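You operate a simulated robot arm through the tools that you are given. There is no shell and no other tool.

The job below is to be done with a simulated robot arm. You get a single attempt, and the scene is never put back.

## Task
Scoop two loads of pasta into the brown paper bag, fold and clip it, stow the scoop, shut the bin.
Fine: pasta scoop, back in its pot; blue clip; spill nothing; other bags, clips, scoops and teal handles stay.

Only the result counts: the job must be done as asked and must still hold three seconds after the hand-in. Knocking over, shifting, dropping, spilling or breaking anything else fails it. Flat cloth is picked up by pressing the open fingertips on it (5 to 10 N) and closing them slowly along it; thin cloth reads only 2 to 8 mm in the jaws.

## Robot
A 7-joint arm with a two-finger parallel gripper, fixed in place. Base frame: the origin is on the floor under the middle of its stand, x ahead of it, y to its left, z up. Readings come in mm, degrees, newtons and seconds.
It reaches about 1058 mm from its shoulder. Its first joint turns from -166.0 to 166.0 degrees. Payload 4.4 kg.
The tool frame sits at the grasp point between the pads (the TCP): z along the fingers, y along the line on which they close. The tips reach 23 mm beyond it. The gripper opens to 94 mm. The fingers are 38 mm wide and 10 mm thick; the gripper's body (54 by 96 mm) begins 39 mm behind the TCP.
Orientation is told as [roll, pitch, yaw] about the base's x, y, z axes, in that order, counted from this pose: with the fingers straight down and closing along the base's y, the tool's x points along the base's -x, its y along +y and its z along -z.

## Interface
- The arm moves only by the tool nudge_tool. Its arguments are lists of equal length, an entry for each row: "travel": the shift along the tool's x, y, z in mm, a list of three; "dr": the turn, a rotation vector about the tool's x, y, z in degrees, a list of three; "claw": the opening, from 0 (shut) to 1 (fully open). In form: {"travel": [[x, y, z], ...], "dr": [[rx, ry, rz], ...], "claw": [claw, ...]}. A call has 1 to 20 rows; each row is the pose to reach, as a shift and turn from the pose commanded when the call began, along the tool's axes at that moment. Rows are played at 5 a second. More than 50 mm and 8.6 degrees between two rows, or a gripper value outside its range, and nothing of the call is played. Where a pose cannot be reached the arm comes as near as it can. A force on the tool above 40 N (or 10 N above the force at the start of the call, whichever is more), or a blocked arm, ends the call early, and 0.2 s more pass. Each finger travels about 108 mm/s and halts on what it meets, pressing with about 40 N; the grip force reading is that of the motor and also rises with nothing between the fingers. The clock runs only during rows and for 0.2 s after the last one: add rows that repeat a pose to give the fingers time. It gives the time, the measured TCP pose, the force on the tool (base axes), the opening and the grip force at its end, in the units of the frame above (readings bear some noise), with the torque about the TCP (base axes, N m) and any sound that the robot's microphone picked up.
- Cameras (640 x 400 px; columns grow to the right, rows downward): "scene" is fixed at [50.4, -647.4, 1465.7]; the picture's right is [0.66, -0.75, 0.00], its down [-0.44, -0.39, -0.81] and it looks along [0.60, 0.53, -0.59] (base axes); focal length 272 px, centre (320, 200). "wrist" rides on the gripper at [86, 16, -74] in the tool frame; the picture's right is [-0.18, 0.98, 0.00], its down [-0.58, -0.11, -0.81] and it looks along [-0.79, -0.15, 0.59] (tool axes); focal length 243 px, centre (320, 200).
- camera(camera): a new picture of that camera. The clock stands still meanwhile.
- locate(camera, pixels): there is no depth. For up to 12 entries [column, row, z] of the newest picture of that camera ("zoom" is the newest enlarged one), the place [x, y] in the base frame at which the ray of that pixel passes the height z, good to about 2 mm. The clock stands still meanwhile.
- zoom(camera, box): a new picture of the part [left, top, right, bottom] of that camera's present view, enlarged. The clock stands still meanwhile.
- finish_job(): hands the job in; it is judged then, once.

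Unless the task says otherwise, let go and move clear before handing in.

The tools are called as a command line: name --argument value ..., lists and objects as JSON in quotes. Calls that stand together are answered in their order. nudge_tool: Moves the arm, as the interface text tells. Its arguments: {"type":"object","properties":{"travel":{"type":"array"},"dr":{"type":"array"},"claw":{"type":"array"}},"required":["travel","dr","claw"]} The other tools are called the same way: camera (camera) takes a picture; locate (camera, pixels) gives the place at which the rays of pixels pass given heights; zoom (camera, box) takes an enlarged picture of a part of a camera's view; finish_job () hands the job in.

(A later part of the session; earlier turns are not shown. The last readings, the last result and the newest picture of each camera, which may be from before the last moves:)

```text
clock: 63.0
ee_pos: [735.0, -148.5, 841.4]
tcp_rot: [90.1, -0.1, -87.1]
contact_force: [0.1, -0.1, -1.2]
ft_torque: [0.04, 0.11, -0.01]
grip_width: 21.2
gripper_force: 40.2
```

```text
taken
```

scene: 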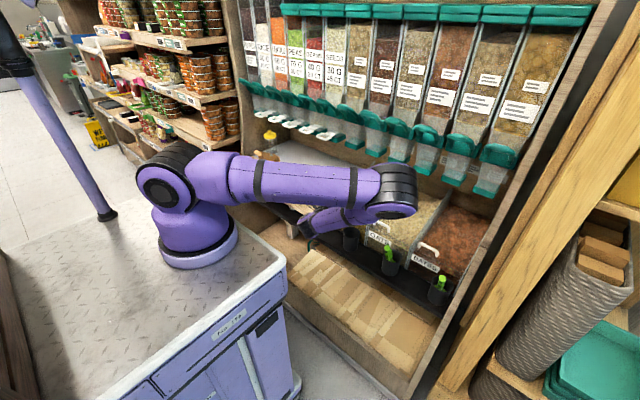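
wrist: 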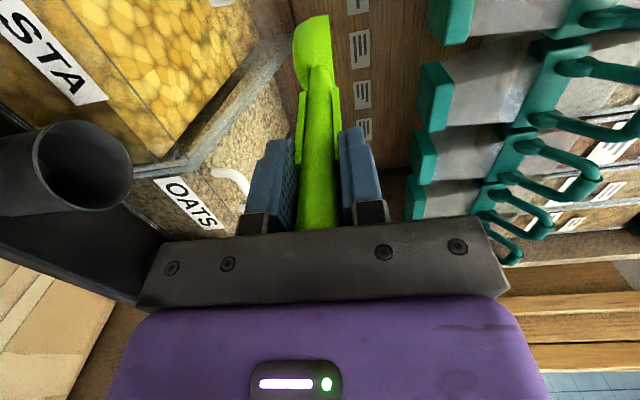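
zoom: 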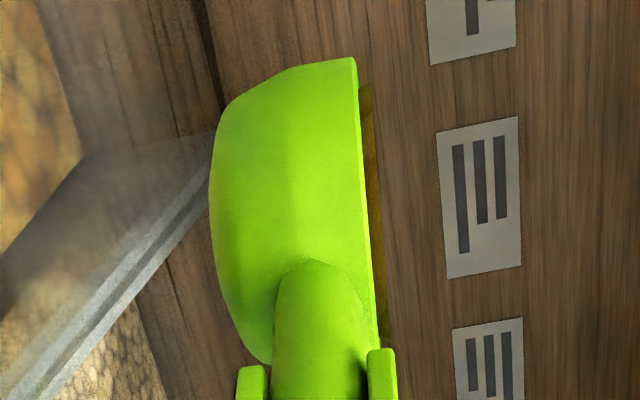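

Loaded again (golden strip along the rim). I'll carry it level, up first, then toward y=+50 at z≈974, slowly.

nudge_tool --travel '[[0.3, 8, -4], [0.9, 24, -12], [1.5, 42, -22], [2, 60, -32], [2.5, 76, -41], [6, 88, -47], [17, 95, -49.5], [34, 99, -48.5], [55, 104, -47.5], [78, 109, -46], [100.9, 113.6, -45], [124, 118, -43], [147, 123, -41], [168, 127, -39], [185, 130.5, -37], [196, 132, -36.2], [200.6, 132.6, -35.9], [200.6, 132.6, -35.9]]' --dr '[[0, 0, 0], [0, 0, 0], [0, 0, 0], [0, 0, 0], [0, 0, 0], [0, 0, 0], [0, 0, 0], [0, 0, 0], [0, 0, 0], [0, 0, 0], [0, 0, 0], [0, 0, 0], [0, 0, 0], [0, 0, 0], [0, 0, 0], [0, 0, 0], [0, 0, 0], [0, 0, 0]]' --claw '[0, 0, 0, 0, 0, 0, 0, 0, 0, 0, 0, 0, 0, 0, 0, 0, 0, 0]'

camera --camera "wrist"

camera --camera "scene"

```text
clock: 66.8
ee_pos: [687.8, 50.9, 972.5]
tcp_rot: [90.2, -0.1, -87.1]
contact_force: [-0.5, -0.2, -0.8]
ft_torque: [0.03, 0.03, 0.03]
grip_width: 21.3
gripper_force: 40.0
```

```text
taken
```

wrist: 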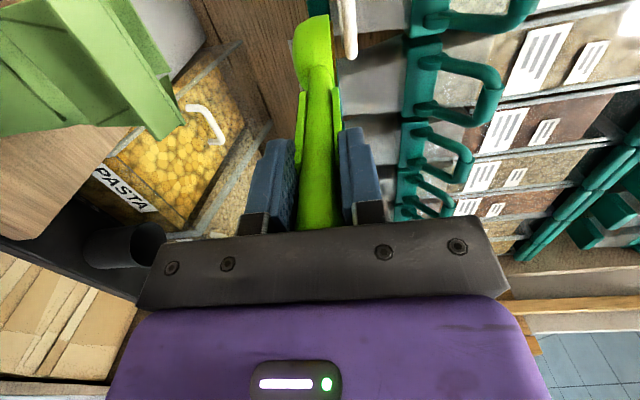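

```text
taken
```

scene: 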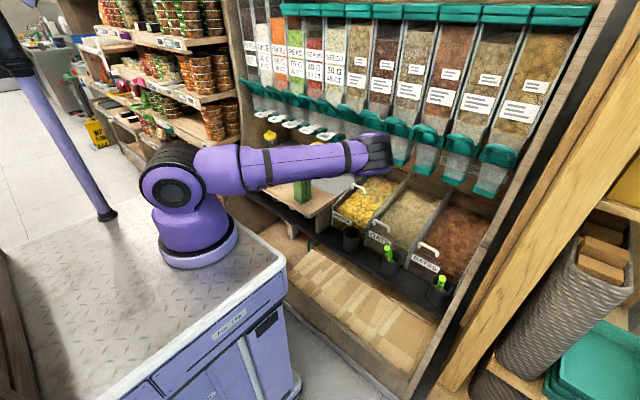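

Same waypoint reached, load steady. Next I'll go on to the pouring station at y≈272 while yawing ~16° toward the bag.

nudge_tool --travel '[[6, 0, 0.3], [18, -0.5, 1], [36, -1, 2], [57, -1.5, 3], [78, -2, 4], [98.9, -2.5, 5], [116, -3, 6], [133, -4, 7], [148.8, -4.5, 7.5], [168, -4, 5], [187, -3.5, 2], [204, -3, -1], [215, -2.6, -3], [221.5, -2.5, -3.8], [221.5, -2.5, -3.8]]' --dr '[[0, 0.3, 0], [0, 1.2, 0], [0, 2.5, 0], [0, 4, 0], [0, 5.5, 0], [0, 7, 0], [0, 8.7, 0], [0, 10.4, 0], [0, 12, 0], [0, 13, 0], [0, 14, 0], [0, 15, 0], [0, 15.6, 0], [0, 15.8, 0], [0, 15.8, 0]]' --claw '[0, 0, 0, 0, 0, 0, 0, 0, 0, 0, 0, 0, 0, 0, 0]'

camera --camera "wrist"

zoom --camera "scene" --box '[225, 115, 325, 215]'

```text
clock: 70.0
ee_pos: [672.3, 271.6, 970.4]
tcp_rot: [90.2, -0.1, -71.2]
contact_force: [0.0, 0.2, -1.1]
ft_torque: [-0.04, 0.04, 0.02]
grip_width: 21.3
gripper_force: 40.2
```

```text
taken
```

wrist: 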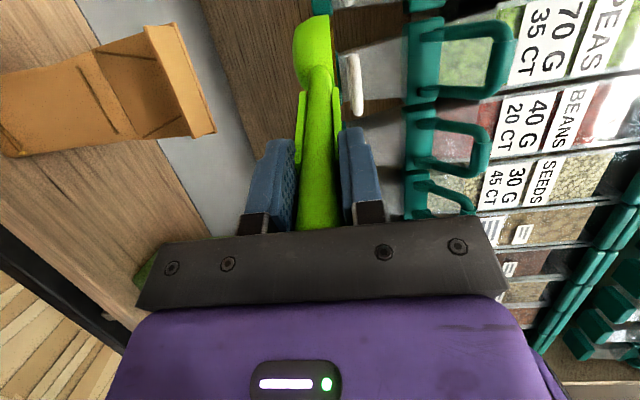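

```text
4.00 times, centred on (275, 165) of scene
```

zoom: 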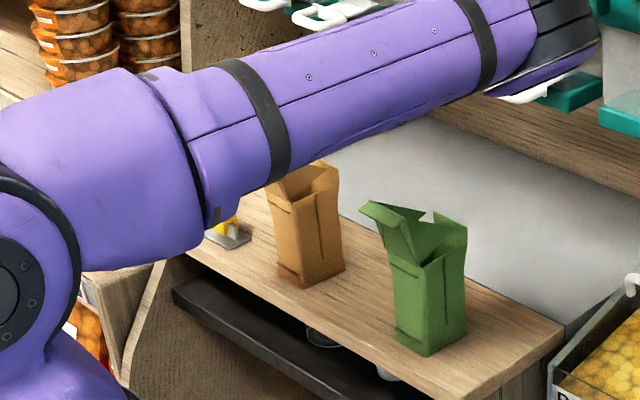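

Level and on station. I'll pitch gently to 26° with the tip moving to x≈805, as before.

nudge_tool --travel '[[0.3, 0.5, -0.3], [0.8, 1, -1], [1.2, 2, -2], [2, 3.5, -3.5], [3, 5, -6], [4.5, 8, -9], [5.5, 10.4, -11.1], [5.5, 10.4, -11.1]]' --dr '[[3, 0, 0], [7, 0, 0], [11, 0, 0], [15, 0, 0], [19, 0, 0], [23, 0, 0], [26, 0, 0], [26, 0, 0]]' --claw '[0, 0, 0, 0, 0, 0, 0, 0]'

camera --camera "wrist"

zoom --camera "wrist" --box '[190, 0, 360, 110]'

```text
clock: 71.8
ee_pos: [659.1, 272.5, 980.6]
tcp_rot: [64.0, -0.1, -71.2]
contact_force: [-0.3, -0.2, -1.0]
ft_torque: [-0.03, 0.06, 0.0]
grip_width: 21.2
gripper_force: 39.8
```

```text
taken
```

wrist: 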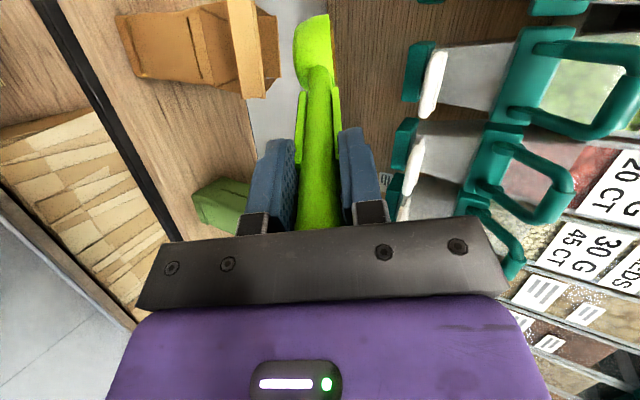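

```text
3.64 times, centred on (275, 55) of wrist
```

zoom: 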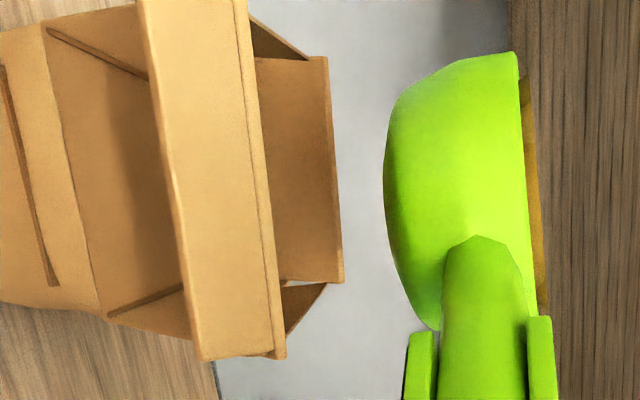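

Same geometry as the first pour, with pasta still along the rim. I'll repeat the pour over the mouth.

nudge_tool --travel '[[-1.2, 4, -0.2], [-2.4, 7.9, -0.3], [-2.1, 14.3, 1.8], [-1.8, 20.8, 4], [-1.1, 27.5, 8], [-0.5, 34.2, 12.1], [0, 41, 18], [0.5, 47.6, 23.8], [0.8, 54.5, 31], [1.1, 61.5, 38.3], [1.4, 71.4, 50.9], [1.4, 71.4, 50.9], [1.4, 71.4, 50.9]]' --dr '[[4, 0, 0], [8, 0, 0], [12, 0, 0], [16, 0, 0], [20, 0, 0], [24, 0, 0], [28, 0, 0], [32, 0, 0], [36, 0, 0], [40, 0, 0], [46, 0, 0], [46, 0, 0], [46, 0, 0]]' --claw '[0, 0, 0, 0, 0, 0, 0, 0, 0, 0, 0, 0, 0]'

nudge_tool --travel '[[0, 0, 0], [0, 0, 0], [0, 0, 0], [0, 0, 0], [0, 0, 0], [0, 0, 0], [0, 0, 0], [0, 0, 0], [0, 0, 0], [0, 0, 0], [0, 0, 0], [0, 0, 0], [0, 0, 0], [0, 0, 0], [0, 0, 0], [0, 0, 0], [0, 0, 0], [0, 0, 0]]' --dr '[[0, 0, -8], [0, 0, -16], [0, 0, -24], [0, 0, -32], [0, 0, -40], [0, 0, -48], [0, 0, -56], [0, 0, -64], [0, 0, -72], [0, 0, -80], [0, 0, -88], [0, 0, -96], [0, 0, -104], [0, 0, -112], [0, 0, -120], [0, 0, -128], [0, 0, -136], [0, 0, -136]]' --claw '[0, 0, 0, 0, 0, 0, 0, 0, 0, 0, 0, 0, 0, 0, 0, 0, 0, 0]'

zoom --camera "wrist" --box '[260, 0, 420, 110]'

zoom --camera "scene" --box '[225, 115, 325, 215]'

```text
clock: 74.6
ee_pos: [732.1, 299.7, 1022.4]
tcp_rot: [18.0, -0.1, -71.4]
contact_force: [-0.7, 0.3, -0.2]
ft_torque: [0.01, -0.01, 0.01]
grip_width: 21.2
gripper_force: 39.7
```

```text
clock: 78.4
ee_pos: [731.7, 299.1, 1022.0]
tcp_rot: [-13.3, -12.3, 66.3]
contact_force: [0.4, 0.0, -0.5]
ft_torque: [-0.01, 0.03, -0.01]
grip_width: 21.4
gripper_force: 39.9
```

```text
3.64 times, centred on (340, 55) of wrist
```

zoom: 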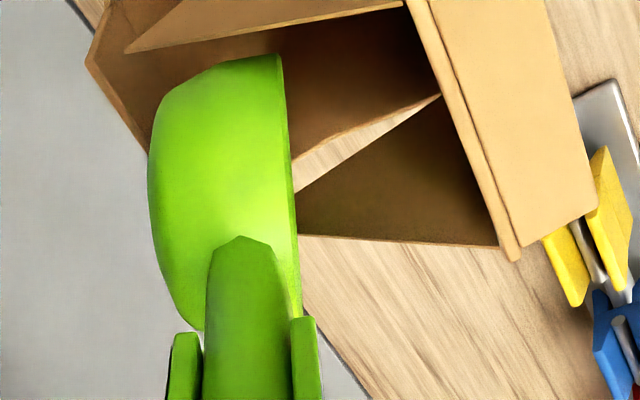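

```text
4.00 times, centred on (275, 165) of scene
```

zoom: 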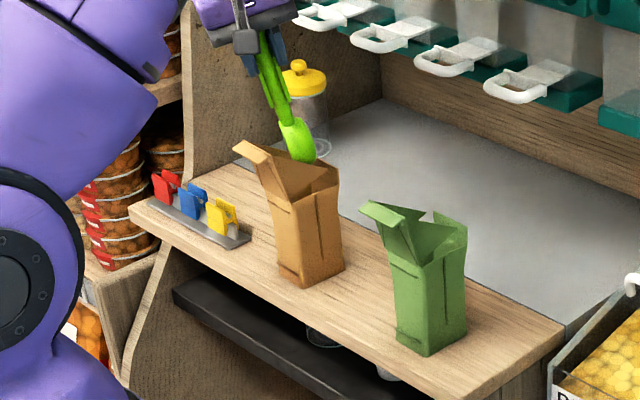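

Second load is in; counter and surroundings are clean. I'll lift out and roll back, then return to stow the scoop.

nudge_tool --travel '[[-4, -4, -18], [-8, -8.5, -36], [-12, -12.5, -54], [-15, -15.5, -67], [-18.2, -18.9, -80.8], [-18.2, -18.9, -80.8], [-18.2, -18.9, -80.8], [-18.2, -18.9, -80.8], [-18.2, -18.9, -80.8], [-18.2, -18.9, -80.8], [-18.2, -18.9, -80.8], [-18.2, -18.9, -80.8], [-18.2, -18.9, -80.8], [-18.2, -18.9, -80.8], [-18.2, -18.9, -80.8], [-18.2, -18.9, -80.8], [-18.2, -18.9, -80.8], [-18.2, -18.9, -80.8], [-18.2, -18.9, -80.8]]' --dr '[[0, 0, 0], [0, 0, 0], [0, 0, 8], [0, 0, 16], [0, 0, 24], [0, 0, 32], [0, 0, 40.5], [0, 0, 49], [0, 0, 57.5], [0, 0, 66], [0, 0, 74.5], [0, 0, 83], [0, 0, 91.5], [0, 0, 100], [0, 0, 108.5], [0, 0, 117], [0, 0, 125.5], [0, 0, 132], [0, 0, 136]]' --claw '[0, 0, 0, 0, 0, 0, 0, 0, 0, 0, 0, 0, 0, 0, 0, 0, 0, 0, 0]'

zoom --camera "scene" --box '[225, 115, 325, 215]'

zoom --camera "wrist" --box '[210, 0, 340, 80]'

```text
clock: 82.4
ee_pos: [732.5, 298.2, 1108.2]
tcp_rot: [18.2, 0.0, -71.3]
contact_force: [-0.5, -0.3, -0.2]
ft_torque: [-0.01, -0.04, 0.0]
grip_width: 21.2
gripper_force: 40.2
```

```text
4.00 times, centred on (275, 165) of scene
```

zoom: 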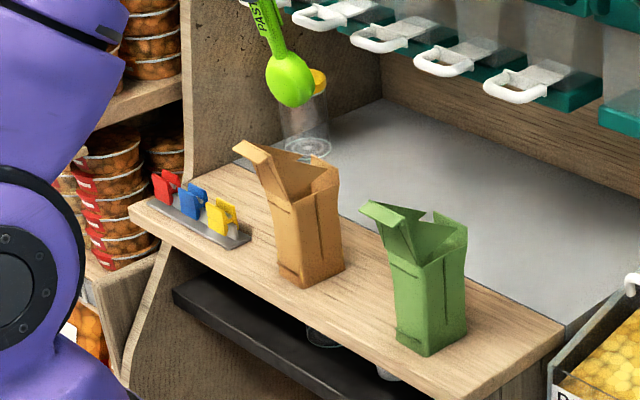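

```text
4.92 times, centred on (275, 40) of wrist
```

zoom: 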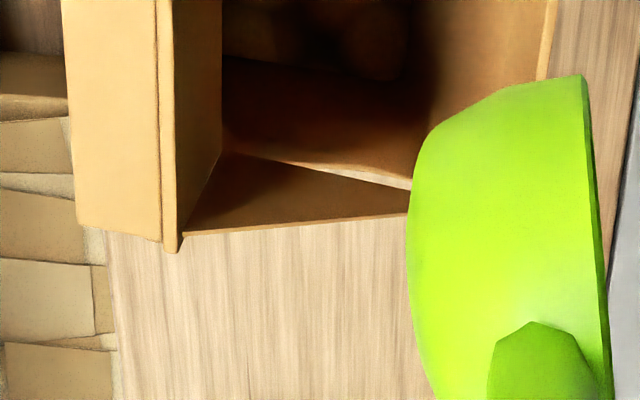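

Faint rounded pasta shapes are visible inside the bag at (340,35). I'll travel back along the same safe path toward the pot.

nudge_tool --travel '[[6, -30, -10], [12.6, -59.2, -19.3], [-10, -67, -20], [-45, -79, -21.5], [-85, -93, -23], [-125, -106, -25], [-165, -120, -27], [-205, -133, -29], [-245, -147, -31], [-285, -160, -33], [-325, -174, -35], [-362, -187, -37], [-390, -196, -38.5], [-404, -200.8, -39.1], [-404, -200.8, -39.1]]' --dr '[[0, 0, 0], [0, 0, 0], [0, 0, 0], [0, 0, 0], [0, 0, 0], [0, 0, 0], [0, 0, 0], [0, 0, 0], [0, 0, 0], [0, 0, 0], [0, 0, 0], [0, 0, 0], [0, 0, 0], [0, 0, 0], [0, 0, 0]]' --claw '[0, 0, 0, 0, 0, 0, 0, 0, 0, 0, 0, 0, 0, 0, 0]'

```text
clock: 85.6
ee_pos: [670.3, -149.4, 1082.8]
tcp_rot: [18.0, -0.1, -71.2]
contact_force: [0.2, -0.4, -0.5]
ft_torque: [-0.03, 0.04, 0.0]
grip_width: 21.3
gripper_force: 39.6
```

At the safe midpoint. I'll rotate to the original pick orientation and come down to above the pot.

nudge_tool --travel '[[-5, 0, 28], [-11, 0, 56], [-16, -0.3, 84], [-21, -0.5, 112], [-27, -0.6, 140], [-32, -0.7, 168], [-38, -0.8, 196], [-42.7, -0.9, 223.5], [-42.7, -0.9, 223.5]]' --dr '[[-2.25, -1.5, 3.6], [-4.5, -3, 7.3], [-6.75, -4.5, 10.9], [-9, -6, 14.55], [-9, -6, 14.55], [-9, -6, 14.55], [-9, -6, 14.55], [-9, -6, 14.55], [-9, -6, 14.55]]' --claw '[0, 0, 0, 0, 0, 0, 0, 0, 0]'

camera --camera "wrist"

zoom --camera "scene" --box '[320, 180, 400, 250]'

```text
clock: 87.6
ee_pos: [748.5, -168.1, 869.5]
tcp_rot: [27.2, -0.1, -87.0]
contact_force: [1.0, 0.3, -0.7]
ft_torque: [0.01, 0.05, 0.02]
grip_width: 21.1
gripper_force: 40.7
```

```text
taken
```

wrist: 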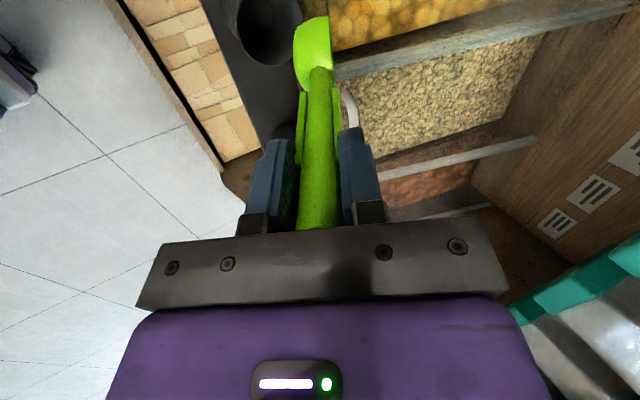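

```text
5.71 times, centred on (360, 215) of scene
```

zoom: 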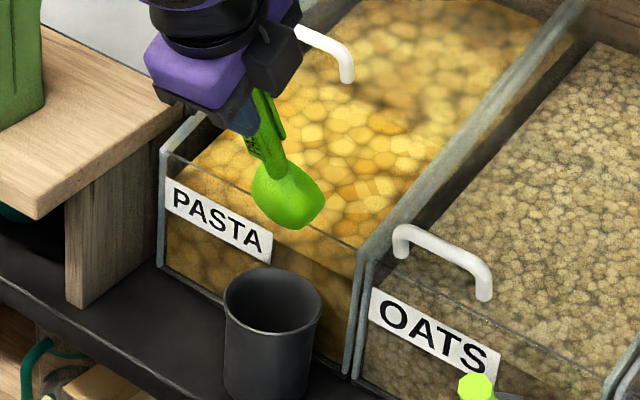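

The pot is in place below. I'll lower the scoop straight down along the same line it came out, slowing near the end.

nudge_tool --travel '[[-0.3, -9.1, 17.8], [-0.5, -18.3, 35.6], [-0.8, -27.4, 53.3], [-1, -36.6, 71.1], [-1.2, -45.7, 88.9], [-1.3, -52.5, 102.2], [-1.4, -59.4, 115.6], [-1.4, -64, 124.5], [-1.4, -67.6, 131.6], [-1.4, -70.4, 136.9]]' --dr '[[0, 0, 0], [0, 0, 0], [0, 0, 0], [0, 0, 0], [0, 0, 0], [0, 0, 0], [0, 0, 0], [0, 0, 0], [0, 0, 0], [0, 0, 0]]' --claw '[0, 0, 0, 0, 0, 0, 0, 0, 0, 0]'

camera --camera "wrist"

zoom --camera "scene" --box '[310, 190, 390, 250]'

```text
clock: 89.8
ee_pos: [747.7, -167.8, 716.7]
tcp_rot: [27.2, 0.0, -87.0]
contact_force: [-13.2, 3.5, 6.6]
ft_torque: [0.48, 1.25, 0.19]
grip_width: 21.4
gripper_force: 40.1
```

```text
taken
```

wrist: 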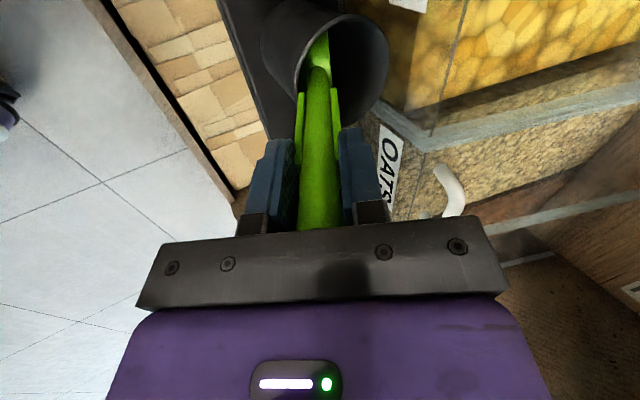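

```text
6.67 times, centred on (350, 220) of scene
```

zoom: 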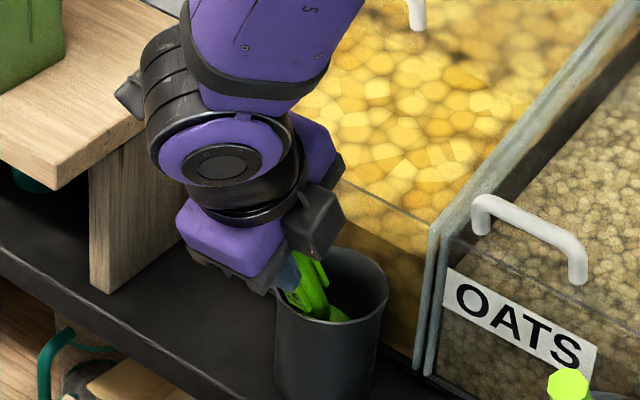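

The pot hasn't moved but there's -13 N along x: the bowl is pressing the pot's far wall. I'll ease back 3 mm in -x and 2 mm up and re-read the force.

nudge_tool --travel '[[0, -0.9, -1.6], [0, -1.75, -3.15], [0, -1.75, -3.15]]' --dr '[[0, 0, 0], [0, 0, 0], [0, 0, 0]]' --claw '[0, 0, 0]'

```text
clock: 90.6
ee_pos: [746.6, -169.0, 719.5]
tcp_rot: [27.3, -0.1, -87.0]
contact_force: [-2.3, 4.0, -1.2]
ft_torque: [0.57, 0.38, 0.26]
grip_width: 21.5
gripper_force: 40.6
```

Much lower now, with 4 N toward +y meaning the bowl's corner touches the pot's -y side. I'll shift 2 mm toward +y, then let go gradually.

nudge_tool --travel '[[1, 0, 0], [2, -0.4, 0], [2, -0.4, 0]]' --dr '[[0, 0, 0], [0, 0, 0], [0, 0, 0]]' --claw '[0, 0, 0]'

```text
clock: 91.4
ee_pos: [745.4, -169.0, 718.8]
tcp_rot: [27.3, -0.1, -87.1]
contact_force: [-1.3, -3.5, -0.4]
ft_torque: [-0.49, 0.18, -0.28]
grip_width: 21.6
gripper_force: 40.5
```

Now it reads slightly the other way, so centre is 1 mm back. I'll correct and open the jaws slowly to let the scoop settle.

nudge_tool --travel '[[-1, 0, 0], [-1, 0, 0], [-1, 0, 0], [-1, 0, 0], [-1, 0, 0], [-1, 0, 0], [-1, 0, 0], [-1, 0, 0], [-1, 0, 0], [-1, 0, 0]]' --dr '[[0, 0, 0], [0, 0, 0], [0, 0, 0], [0, 0, 0], [0, 0, 0], [0, 0, 0], [0, 0, 0], [0, 0, 0], [0, 0, 0], [0, 0, 0]]' --claw '[0, 0.22, 0.24, 0.26, 0.28, 0.32, 0.38, 0.5, 0.7, 0.7]'

camera --camera "wrist"

zoom --camera "scene" --box '[310, 190, 390, 250]'

```text
clock: 93.6
ee_pos: [744.1, -168.5, 718.0]
tcp_rot: [27.2, -0.1, -87.0]
contact_force: [-0.7, -0.3, -0.2]
ft_torque: [0.0, -0.01, 0.01]
grip_width: 65.8
gripper_force: 0.1
```

```text
taken
```

wrist: 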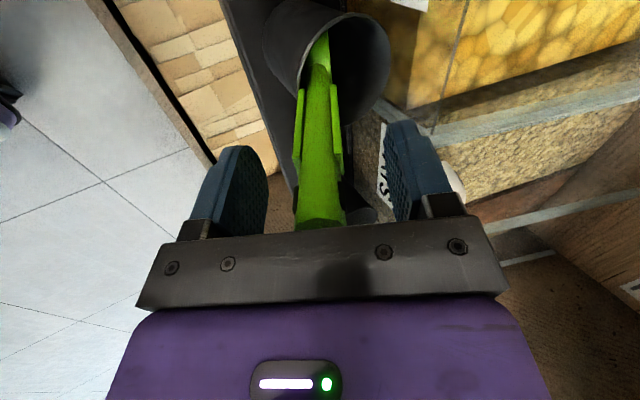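

```text
6.67 times, centred on (350, 220) of scene
```

zoom: 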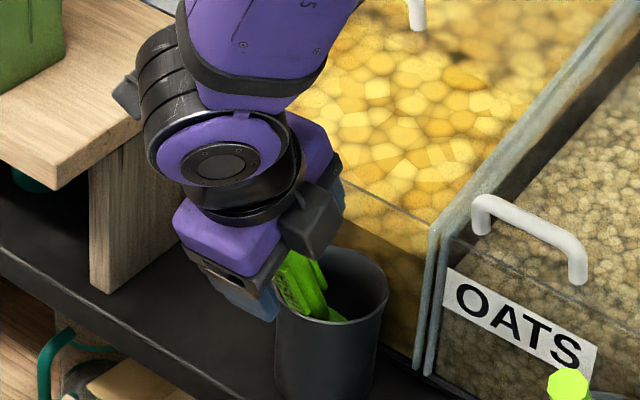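

The scoop rests in its pot again and is free of the jaws. I'll open fully and back out along the handle axis.

nudge_tool --travel '[[0, 0, 0], [0, 0, -15], [0, 0, -40], [0, 0, -70], [0, 0, -100], [0, 0, -130], [0, 0, -160], [0, 0, -160]]' --dr '[[0, 0, 0], [0, 0, 0], [0, 0, 0], [0, 0, 0], [0, 0, 0], [0, 0, 0], [0, 0, 0], [0, 0, 0]]' --claw '[1, 1, 1, 1, 1, 1, 1, 1]'

camera --camera "wrist"

zoom --camera "scene" --box '[310, 180, 410, 260]'

```text
clock: 95.4
ee_pos: [672.1, -171.4, 860.5]
tcp_rot: [27.3, 0.1, -87.0]
contact_force: [0.4, 1.1, -0.4]
ft_torque: [-0.03, 0.03, -0.02]
grip_width: 94.2
gripper_force: 0.1
```

```text
taken
```

wrist: 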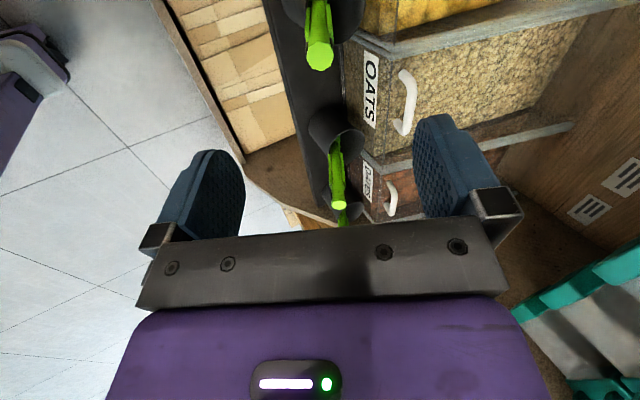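

```text
5.00 times, centred on (360, 220) of scene
```

zoom: 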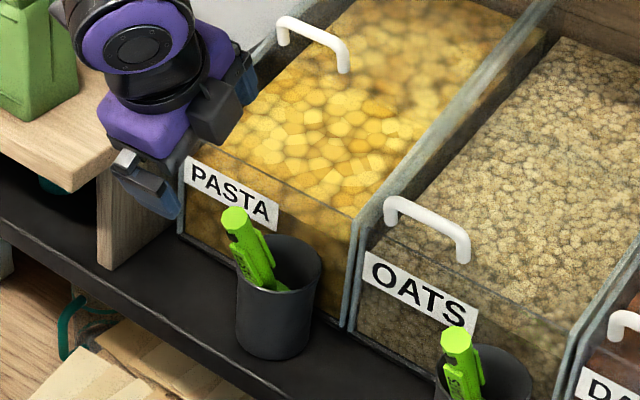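

The scoop is stowed as it was found. Next is the lid: I'll move to a spot where the wrist camera can see the pasta lid's handle and measure it precisely.

nudge_tool --travel '[[0, 18, -36], [33, 46, -22], [66, 74, -7], [98, 102, 8], [130, 130, 22], [163, 157.7, 36.2], [163, 157.7, 36.2]]' --dr '[[0, 0, 0], [0, 0, 0], [0, 0, 0], [0, 0, 0], [0, 0, 0], [0, 0, 0], [0, 0, 0]]' --claw '[1, 0.7, 0.4, 0.1, 0, 0, 0]'

camera --camera "wrist"

camera --camera "scene"

```text
clock: 97.0
ee_pos: [821.5, 0.6, 900.5]
tcp_rot: [27.1, 0.0, -87.1]
contact_force: [-0.5, 0.2, -0.2]
ft_torque: [0.04, 0.0, 0.0]
grip_width: 0.0
gripper_force: 39.9
```

```text
taken
```

wrist: 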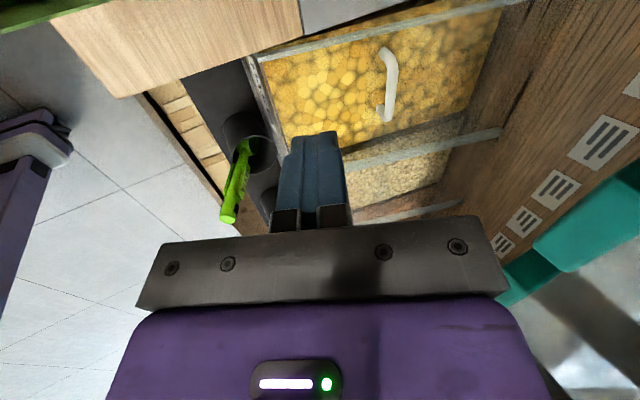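

```text
taken
```

scene: 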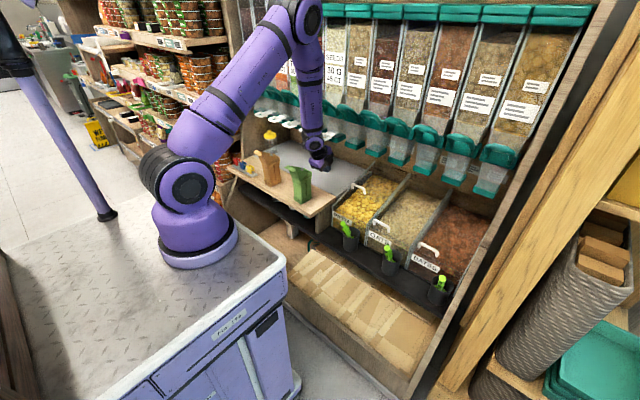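

The handle is clearly in view at about (385,85). I'll zoom from both cameras to triangulate its bar and feet.

zoom --camera "wrist" --box '[340, 30, 440, 140]'

zoom --camera "scene" --box '[345, 175, 385, 205]'

```text
3.64 times, centred on (390, 85) of wrist
```

zoom: 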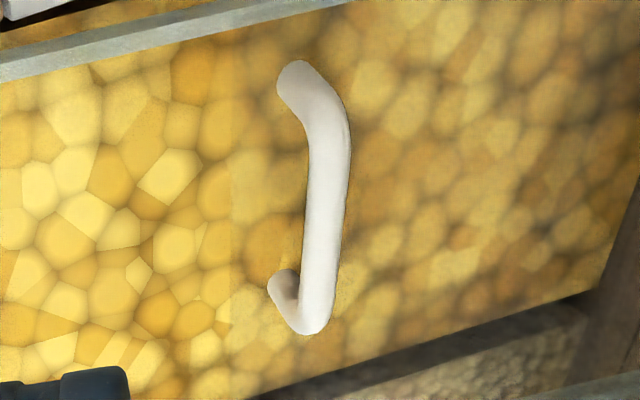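

```text
13.33 times, centred on (365, 190) of scene
```

zoom: 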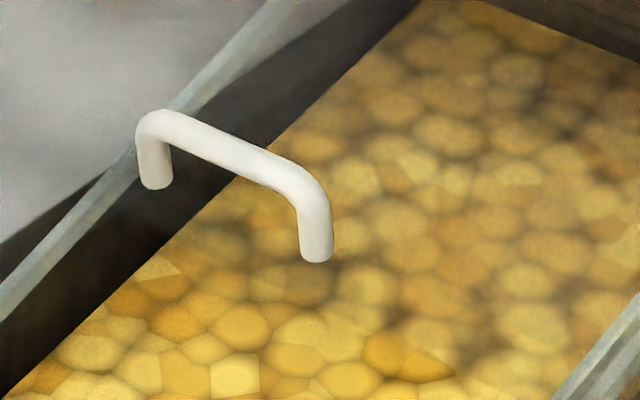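

I'll locate the bar's middle and feet at several heights in both cameras.

locate --camera "scene" --pixels '[[358.6, 186.1, 740], [358.6, 186.1, 760], [352.6, 188.7, 720], [352.6, 188.7, 740], [364.7, 194.3, 720], [364.7, 194.3, 740]]'

locate --camera "wrist" --pixels '[[392.2, 89.1, 740], [392.2, 89.1, 760], [382.6, 50.6, 720], [382.6, 50.6, 740], [379, 108.4, 720], [379, 108.4, 740], [365.8, 95, 715], [365.8, 95, 725], [392, 60, 755], [390, 118, 755]]'

```text
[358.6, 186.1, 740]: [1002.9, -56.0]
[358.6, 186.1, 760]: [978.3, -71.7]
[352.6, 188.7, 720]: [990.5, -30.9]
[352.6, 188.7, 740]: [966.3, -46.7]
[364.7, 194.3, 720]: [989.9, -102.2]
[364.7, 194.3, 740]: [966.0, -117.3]
```

```text
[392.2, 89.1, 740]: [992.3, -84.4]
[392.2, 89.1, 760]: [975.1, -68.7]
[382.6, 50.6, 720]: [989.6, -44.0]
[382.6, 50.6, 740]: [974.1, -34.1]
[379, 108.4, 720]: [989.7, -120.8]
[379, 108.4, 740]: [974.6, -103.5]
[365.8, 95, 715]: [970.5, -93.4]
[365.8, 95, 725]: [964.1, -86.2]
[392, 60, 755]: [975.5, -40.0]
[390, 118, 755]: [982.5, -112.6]
```

The bar is at about (979, y −113…−37, z 758) and the lid surface at z≈730. I'll come in low with the closed fingers pitched at 45° (to stay under the spouts), heading for just before the bar.

nudge_tool --travel '[[-20, 6, 17], [-40, 13, 35], [-60, 19, 52], [-78.5, 25.6, 69.8], [-79.5, 38, 87], [-80.5, 50, 105], [-81.5, 62, 122], [-81.5, 62, 122]]' --dr '[[-4.5, 0, 0], [-9, 0, 0], [-13.5, 0, 0], [-18, 0, 0], [-18, 0, 0], [-18, 0, 0], [-18, 0, 0], [-18, 0, 0]]' --claw '[0, 0, 0, 0, 0, 0, 0, 0]'

camera --camera "wrist"

zoom --camera "scene" --box '[320, 120, 420, 210]'

```text
clock: 98.8
ee_pos: [935.8, -76.2, 819.1]
tcp_rot: [45.2, 0.0, -87.0]
contact_force: [-0.1, 0.1, -0.4]
ft_torque: [-0.03, -0.02, -0.02]
grip_width: 0.2
gripper_force: 40.1
```

```text
taken
```

wrist: 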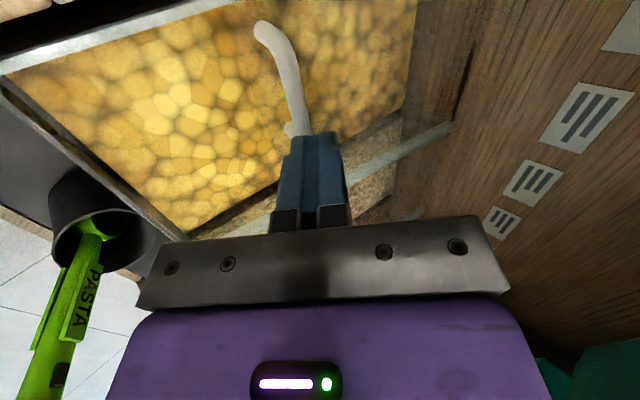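

```text
4.44 times, centred on (370, 165) of scene
```

zoom: 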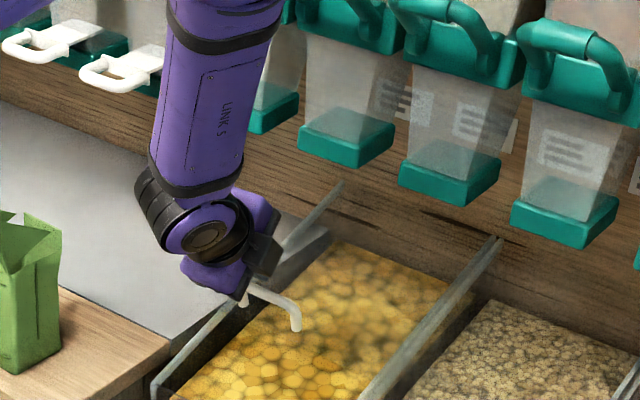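

The forearm rises almost vertically beside the spouts (zoom around (210,100)), so pushing farther in at this steep angle could hit them. I'll check the whole arm in the scene before choosing a flatter approach.

camera --camera "scene"

zoom --camera "scene" --box '[280, 60, 440, 190]'

```text
taken
```

scene: 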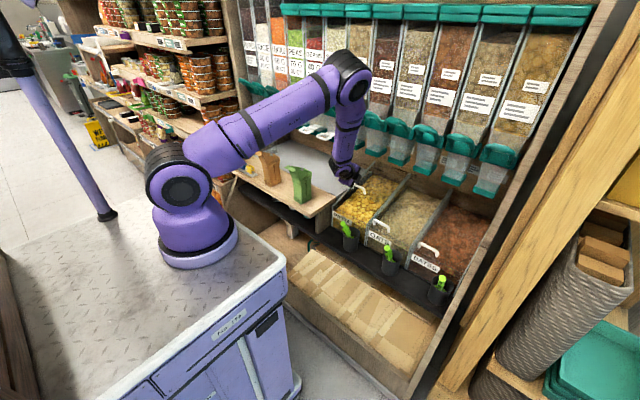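

```text
3.08 times, centred on (360, 125) of scene
```

zoom: 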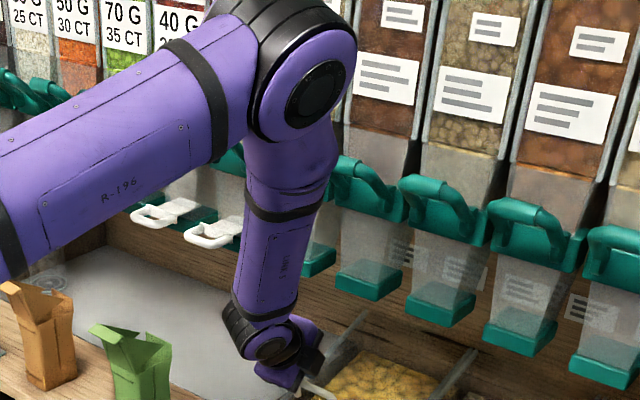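

The elbow is already close to the dispensers, so I'll flatten the tool to ~20° (which pulls the wrist and elbow back toward the robot) and pinch the bar with the jaws slightly open instead of hooking it.

nudge_tool --travel '[[0, -10, 1], [1, -19, 3], [1.5, -27, 5], [2, -34, 8], [2.3, -38.7, 9.3], [2.3, -38.7, 9.3]]' --dr '[[-5, 0, 0], [-10, 0, 0], [-15, 0, 0], [-20, 0, 0], [-25, 0, 0], [-25, 0, 0]]' --claw '[0.1, 0.2, 0.25, 0.25, 0.25, 0.25]'

camera --camera "wrist"

camera --camera "scene"

```text
clock: 100.2
ee_pos: [915.0, -76.1, 786.1]
tcp_rot: [70.2, 0.1, -87.1]
contact_force: [0.2, 0.5, 0.1]
ft_torque: [0.02, -0.04, -0.01]
grip_width: 23.5
gripper_force: 0.1
```

```text
taken
```

wrist: 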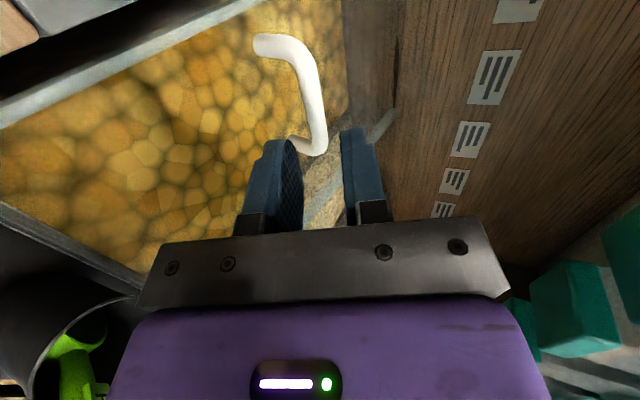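

```text
taken
```

scene: 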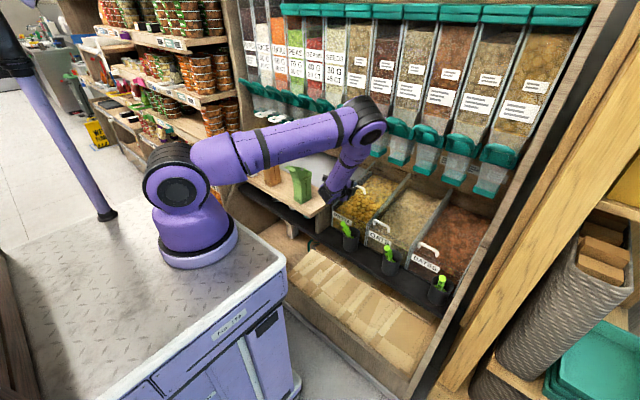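

The bar sits between the open fingers in view (bar ≈(312,100), about 4 mm below the tool axis). I'll lower 2.5 mm and advance 30 mm, then check.

nudge_tool --travel '[[0, -2.5, 0], [0, -2.5, 10], [0, -2.5, 20], [0, -2.5, 30], [0, -2.5, 30]]' --dr '[[0, 0, 0], [0, 0, 0], [0, 0, 0], [0, 0, 0], [0, 0, 0]]' --claw '[0.25, 0.25, 0.25, 0.25, 0.25]'

camera --camera "wrist"

zoom --camera "scene" --box '[330, 150, 410, 210]'

```text
clock: 101.4
ee_pos: [940.9, -74.1, 774.2]
tcp_rot: [70.2, 0.0, -87.0]
contact_force: [-0.3, -0.1, -0.9]
ft_torque: [0.0, -0.02, -0.02]
grip_width: 23.6
gripper_force: 0.0
```

```text
taken
```

wrist: 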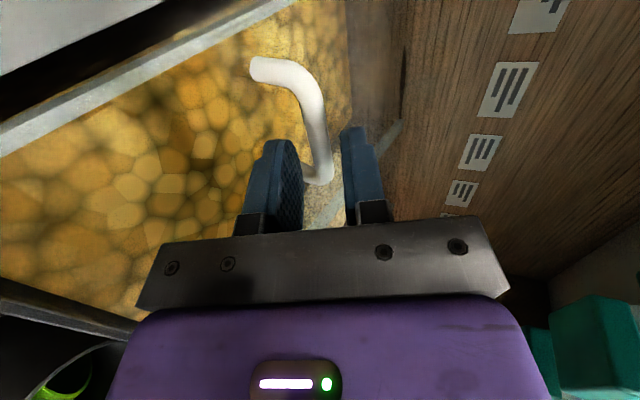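

```text
6.67 times, centred on (370, 180) of scene
```

zoom: 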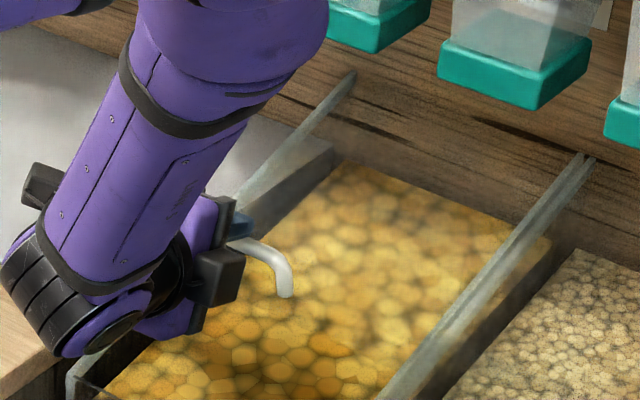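

The bar is entering the gap centrally (≈(318,127)). I'll advance 28 mm more and then close on it.

nudge_tool --travel '[[0, 0, 10], [0, 0, 19], [0, 0, 28], [0, 0, 28]]' --dr '[[0, 0, 0], [0, 0, 0], [0, 0, 0], [0, 0, 0]]' --claw '[0.25, 0.25, 0.25, 0.25]'

camera --camera "wrist"

camera --camera "scene"

```text
clock: 102.4
ee_pos: [969.6, -73.0, 764.1]
tcp_rot: [70.2, 0.0, -87.0]
contact_force: [0.3, -0.1, -0.3]
ft_torque: [-0.01, 0.0, 0.0]
grip_width: 23.6
gripper_force: 0.2
```

```text
taken
```

wrist: 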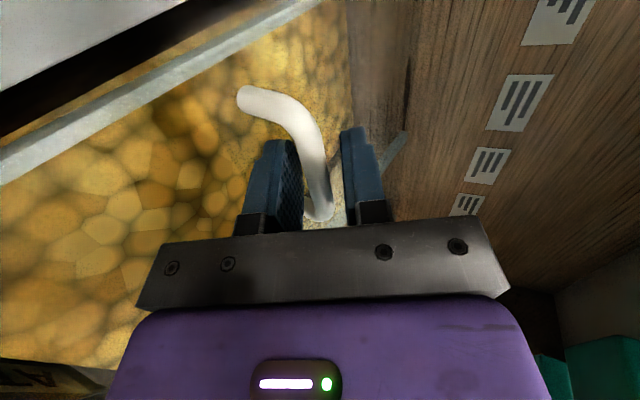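

```text
taken
```

scene: 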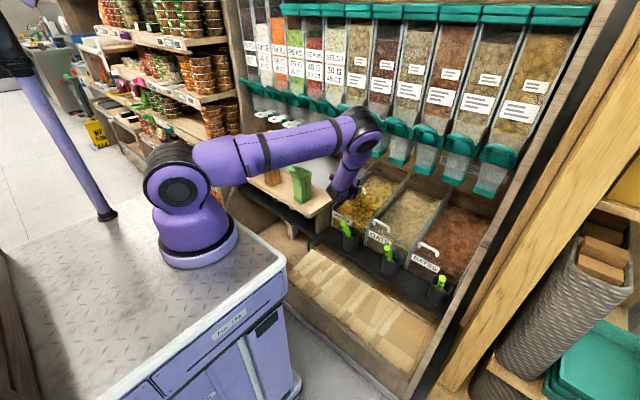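

The bar lies between the pads near (315,165), about 2 mm low. I'll lower 2 mm to centre it and close slowly.

nudge_tool --travel '[[0, -2, 0], [0, -2, 0], [0, -2, 0], [0, -2, 0], [0, -2, 0], [0, -2, 0], [0, -2, 0]]' --dr '[[0, 0, 0], [0, 0, 0], [0, 0, 0], [0, 0, 0], [0, 0, 0], [0, 0, 0], [0, 0, 0]]' --claw '[0.25, 0.2, 0.16, 0.13, 0.11, 0.09, 0.06]'

camera --camera "wrist"

```text
clock: 104.0
ee_pos: [967.9, -72.6, 762.1]
tcp_rot: [70.2, 0.0, -86.9]
contact_force: [-0.1, 1.3, -2.0]
ft_torque: [1.64, 0.07, -0.89]
grip_width: 13.2
gripper_force: 44.4
```

```text
taken
```

wrist: 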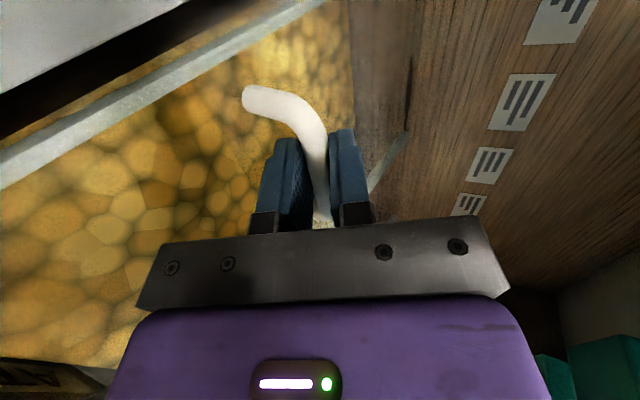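

Gripped at 13.2 mm (the bar's thickness), but there's a 1.9 N·m twist about the approach axis, so the pads aren't quite parallel to the bar. I'll ease it by turning 1.5° in the direction the torque pushes.

nudge_tool --travel '[[0, 0, 0], [0, 0, 0], [0, 0, 0]]' --dr '[[0, 0, 0.8], [0, 0, 1.5], [0, 0, 1.5]]' --claw '[0.06, 0.06, 0.06]'

```text
clock: 104.8
ee_pos: [967.7, -73.6, 763.2]
tcp_rot: [70.2, 1.4, -87.5]
contact_force: [0.1, -1.9, -2.6]
ft_torque: [1.59, 0.04, -0.45]
grip_width: 12.0
gripper_force: 44.9
```

The width fell to 12.0 mm and torque eased a bit, so the direction is right. I'll turn 3° more.

nudge_tool --travel '[[0, 0, 0], [0, 0, 0], [0, 0, 0]]' --dr '[[0, 0, 1.5], [0, 0, 3], [0, 0, 3]]' --claw '[0.06, 0.06, 0.06]'

```text
clock: 105.6
ee_pos: [968.1, -73.0, 761.5]
tcp_rot: [70.2, 4.1, -88.6]
contact_force: [0.1, -1.4, -5.5]
ft_torque: [-1.65, 0.01, 1.08]
grip_width: 13.6
gripper_force: 45.0
```

Overshot (13.6 mm, torque reversed); the optimum is about 2.5° back. I'll correct.

nudge_tool --travel '[[0, 0, 0], [0, 0, 0], [0, 0, 0]]' --dr '[[0, 0, -1.3], [0, 0, -2.5], [0, 0, -2.5]]' --claw '[0.06, 0.04, 0.02]'

```text
clock: 106.4
ee_pos: [967.8, -73.2, 763.4]
tcp_rot: [70.1, 1.9, -87.7]
contact_force: [1.0, 1.1, -4.9]
ft_torque: [0.32, 0.01, -0.29]
grip_width: 11.9
gripper_force: 45.3
```

The grip is now well aligned (torque near zero). I'll slide the lid toward the front along its 13° slope, 60 mm first, watching forces.

nudge_tool --travel '[[0.2, -2.7, -4.2], [0.3, -5.4, -8.4], [0.6, -10.9, -16.8], [0.9, -16.3, -25.1], [1.3, -21.8, -33.5], [1.6, -27.2, -41.9], [1.9, -32.6, -50.3], [1.9, -32.6, -50.3]]' --dr '[[0, 0, 0], [0, 0, 0], [0, 0, 0], [0, 0, 0], [0, 0, 0], [0, 0, 0], [0, 0, 0], [0, 0, 0]]' --claw '[0, 0, 0, 0, 0, 0, 0, 0]'

camera --camera "wrist"

camera --camera "scene"

```text
clock: 108.0
ee_pos: [910.1, -72.5, 745.8]
tcp_rot: [69.8, 1.8, -87.7]
contact_force: [3.3, 0.5, -16.2]
ft_torque: [0.11, 0.15, 0.01]
grip_width: 11.8
gripper_force: 44.4
stopped in row 7: the force on the tool passed its limit at 41 N (the readings are from after the stop); the commanded pose is now the measured one
```

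```text
taken
```

wrist: 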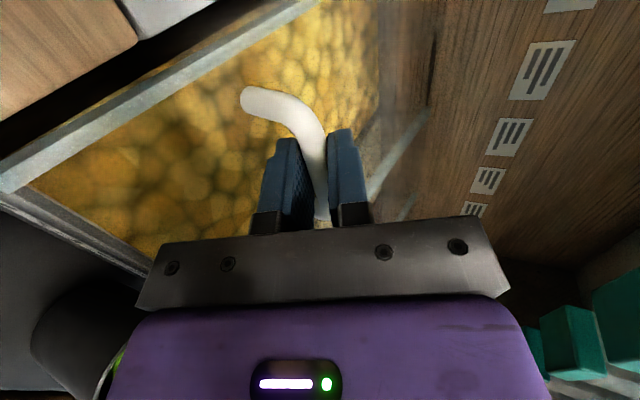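

```text
taken
```

scene: 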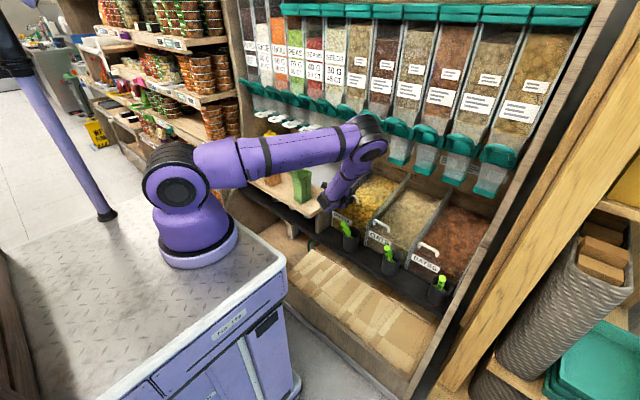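

The lid slid ~58 mm, then the downward pull on the tool (−16 N) shows the slope is steeper (~17°) than I commanded. I'll continue along 17°, with a small extra drop first.

nudge_tool --travel '[[0, -1.6, 0.6], [0.1, -4, -2.5], [0.3, -8, -8], [0.5, -12, -13.3], [0.7, -16, -18.6], [0.9, -20, -24], [1.1, -24, -29.3], [1.1, -24, -29.3]]' --dr '[[0, 0, 0], [0, 0, 0], [0, 0, 0], [0, 0, 0], [0, 0, 0], [0, 0, 0], [0, 0, 0], [0, 0, 0]]' --claw '[0, 0, 0, 0, 0, 0, 0, 0]'

```text
clock: 109.8
ee_pos: [876.3, -73.1, 736.4]
tcp_rot: [70.0, 1.8, -87.8]
contact_force: [-1.8, 0.3, 9.5]
ft_torque: [0.14, -0.11, 0.03]
grip_width: 12.0
gripper_force: 44.7
```

Now it reads +9.5 N (slightly too low), so the true slope is ~15°. I'll continue ~36 mm at a slightly shallower angle until it stops.

nudge_tool --travel '[[0.2, -3, -5], [0.4, -6.5, -10], [0.5, -10, -15], [0.7, -13.3, -19.9], [0.9, -16.7, -24.7], [1.1, -20, -29.5], [1.1, -20, -29.5]]' --dr '[[0, 0, 0], [0, 0, 0], [0, 0, 0], [0, 0, 0], [0, 0, 0], [0, 0, 0], [0, 0, 0]]' --claw '[0, 0, 0, 0, 0, 0, 0]'

zoom --camera "scene" --box '[320, 170, 420, 250]'

camera --camera "wrist"

```text
clock: 111.2
ee_pos: [847.6, -72.2, 728.2]
tcp_rot: [70.3, 1.8, -87.7]
contact_force: [18.8, 2.2, -16.4]
ft_torque: [0.33, 0.02, -0.03]
grip_width: 12.0
gripper_force: 45.2
stopped in row 6: the force on the tool passed its limit at 43 N (the readings are from after the stop); the commanded pose is now the measured one
```

```text
5.00 times, centred on (370, 210) of scene
```

zoom: 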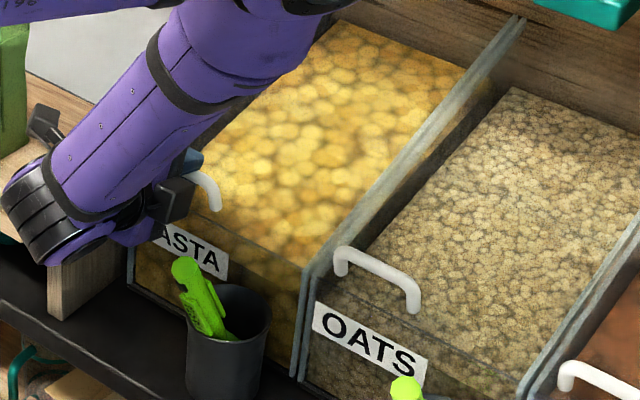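

```text
taken
```

wrist: 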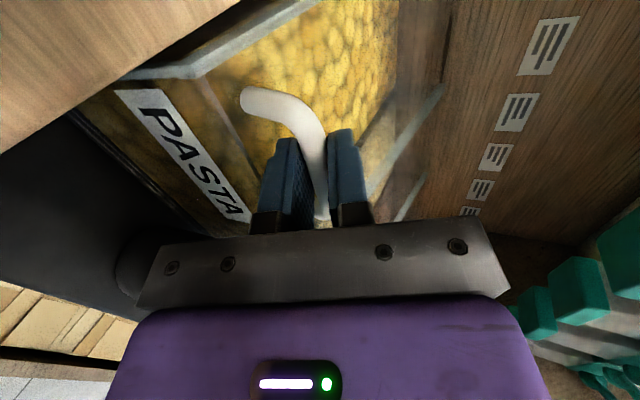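

It stopped with +19 N opposing in x, likely the end stop, but −16 N in z suggests my line is too high. I'll drop 2 mm and pull a few mm more to confirm it's fully shut.

nudge_tool --travel '[[0, -1.9, 0.7], [0, -1.9, 0.7]]' --dr '[[0, 0, 0], [0, 0, 0]]' --claw '[0, 0]'

nudge_tool --travel '[[0, -1.8, -2.4], [0, -3.6, -4.9], [0, -3.6, -4.9]]' --dr '[[0, 0, 0], [0, 0, 0], [0, 0, 0]]' --claw '[0, 0, 0]'

```text
clock: 111.8
ee_pos: [847.7, -73.1, 728.0]
tcp_rot: [70.5, 1.9, -87.7]
contact_force: [19.7, -1.6, 4.1]
ft_torque: [0.37, -0.07, 0.66]
grip_width: 11.8
gripper_force: 44.7
```

```text
clock: 112.2
ee_pos: [847.2, -72.4, 727.6]
tcp_rot: [70.7, 1.8, -87.9]
contact_force: [14.9, 2.1, -12.6]
ft_torque: [0.45, 0.08, 0.25]
grip_width: 11.8
gripper_force: 44.6
stopped in row 2: the force on the tool passed its limit at 44 N (the readings are from after the stop); the commanded pose is now the measured one
```

The lid won't move further even at 44 N, so it's against its stop. I'll open the jaws to ~23 mm and back straight out.

nudge_tool --travel '[[0, 0, 0], [0, 0, 0], [0, 0, 0], [0, 0, 0], [0, 0, -8], [0, 0, -18], [0, 0, -32], [0, 0, -32]]' --dr '[[0, 0, 0], [0, 0, 0], [0, 0, 0], [0, 0, 0], [0, 0, 0], [0, 0, 0], [0, 0, 0], [0, 0, 0]]' --claw '[0.1, 0.16, 0.22, 0.25, 0.25, 0.25, 0.25, 0.25]'

camera --camera "wrist"

zoom --camera "scene" --box '[320, 170, 420, 250]'

```text
clock: 114.0
ee_pos: [816.5, -74.7, 738.8]
tcp_rot: [70.8, 1.7, -87.8]
contact_force: [0.5, 0.2, -0.4]
ft_torque: [0.02, -0.02, 0.01]
grip_width: 23.6
gripper_force: 0.0
```

```text
taken
```

wrist: 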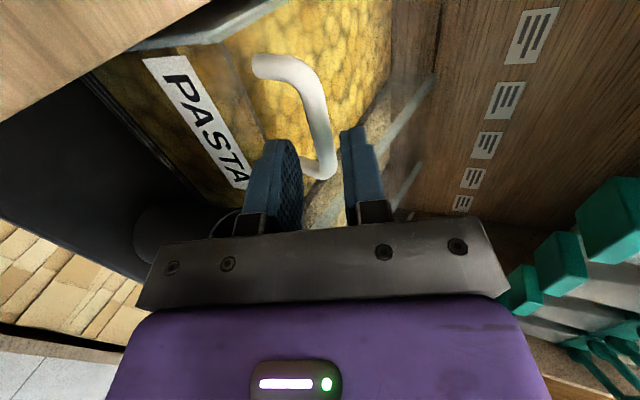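

```text
5.00 times, centred on (370, 210) of scene
```

zoom: 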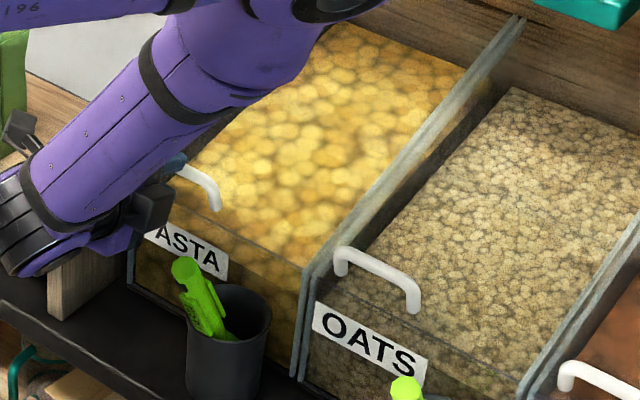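

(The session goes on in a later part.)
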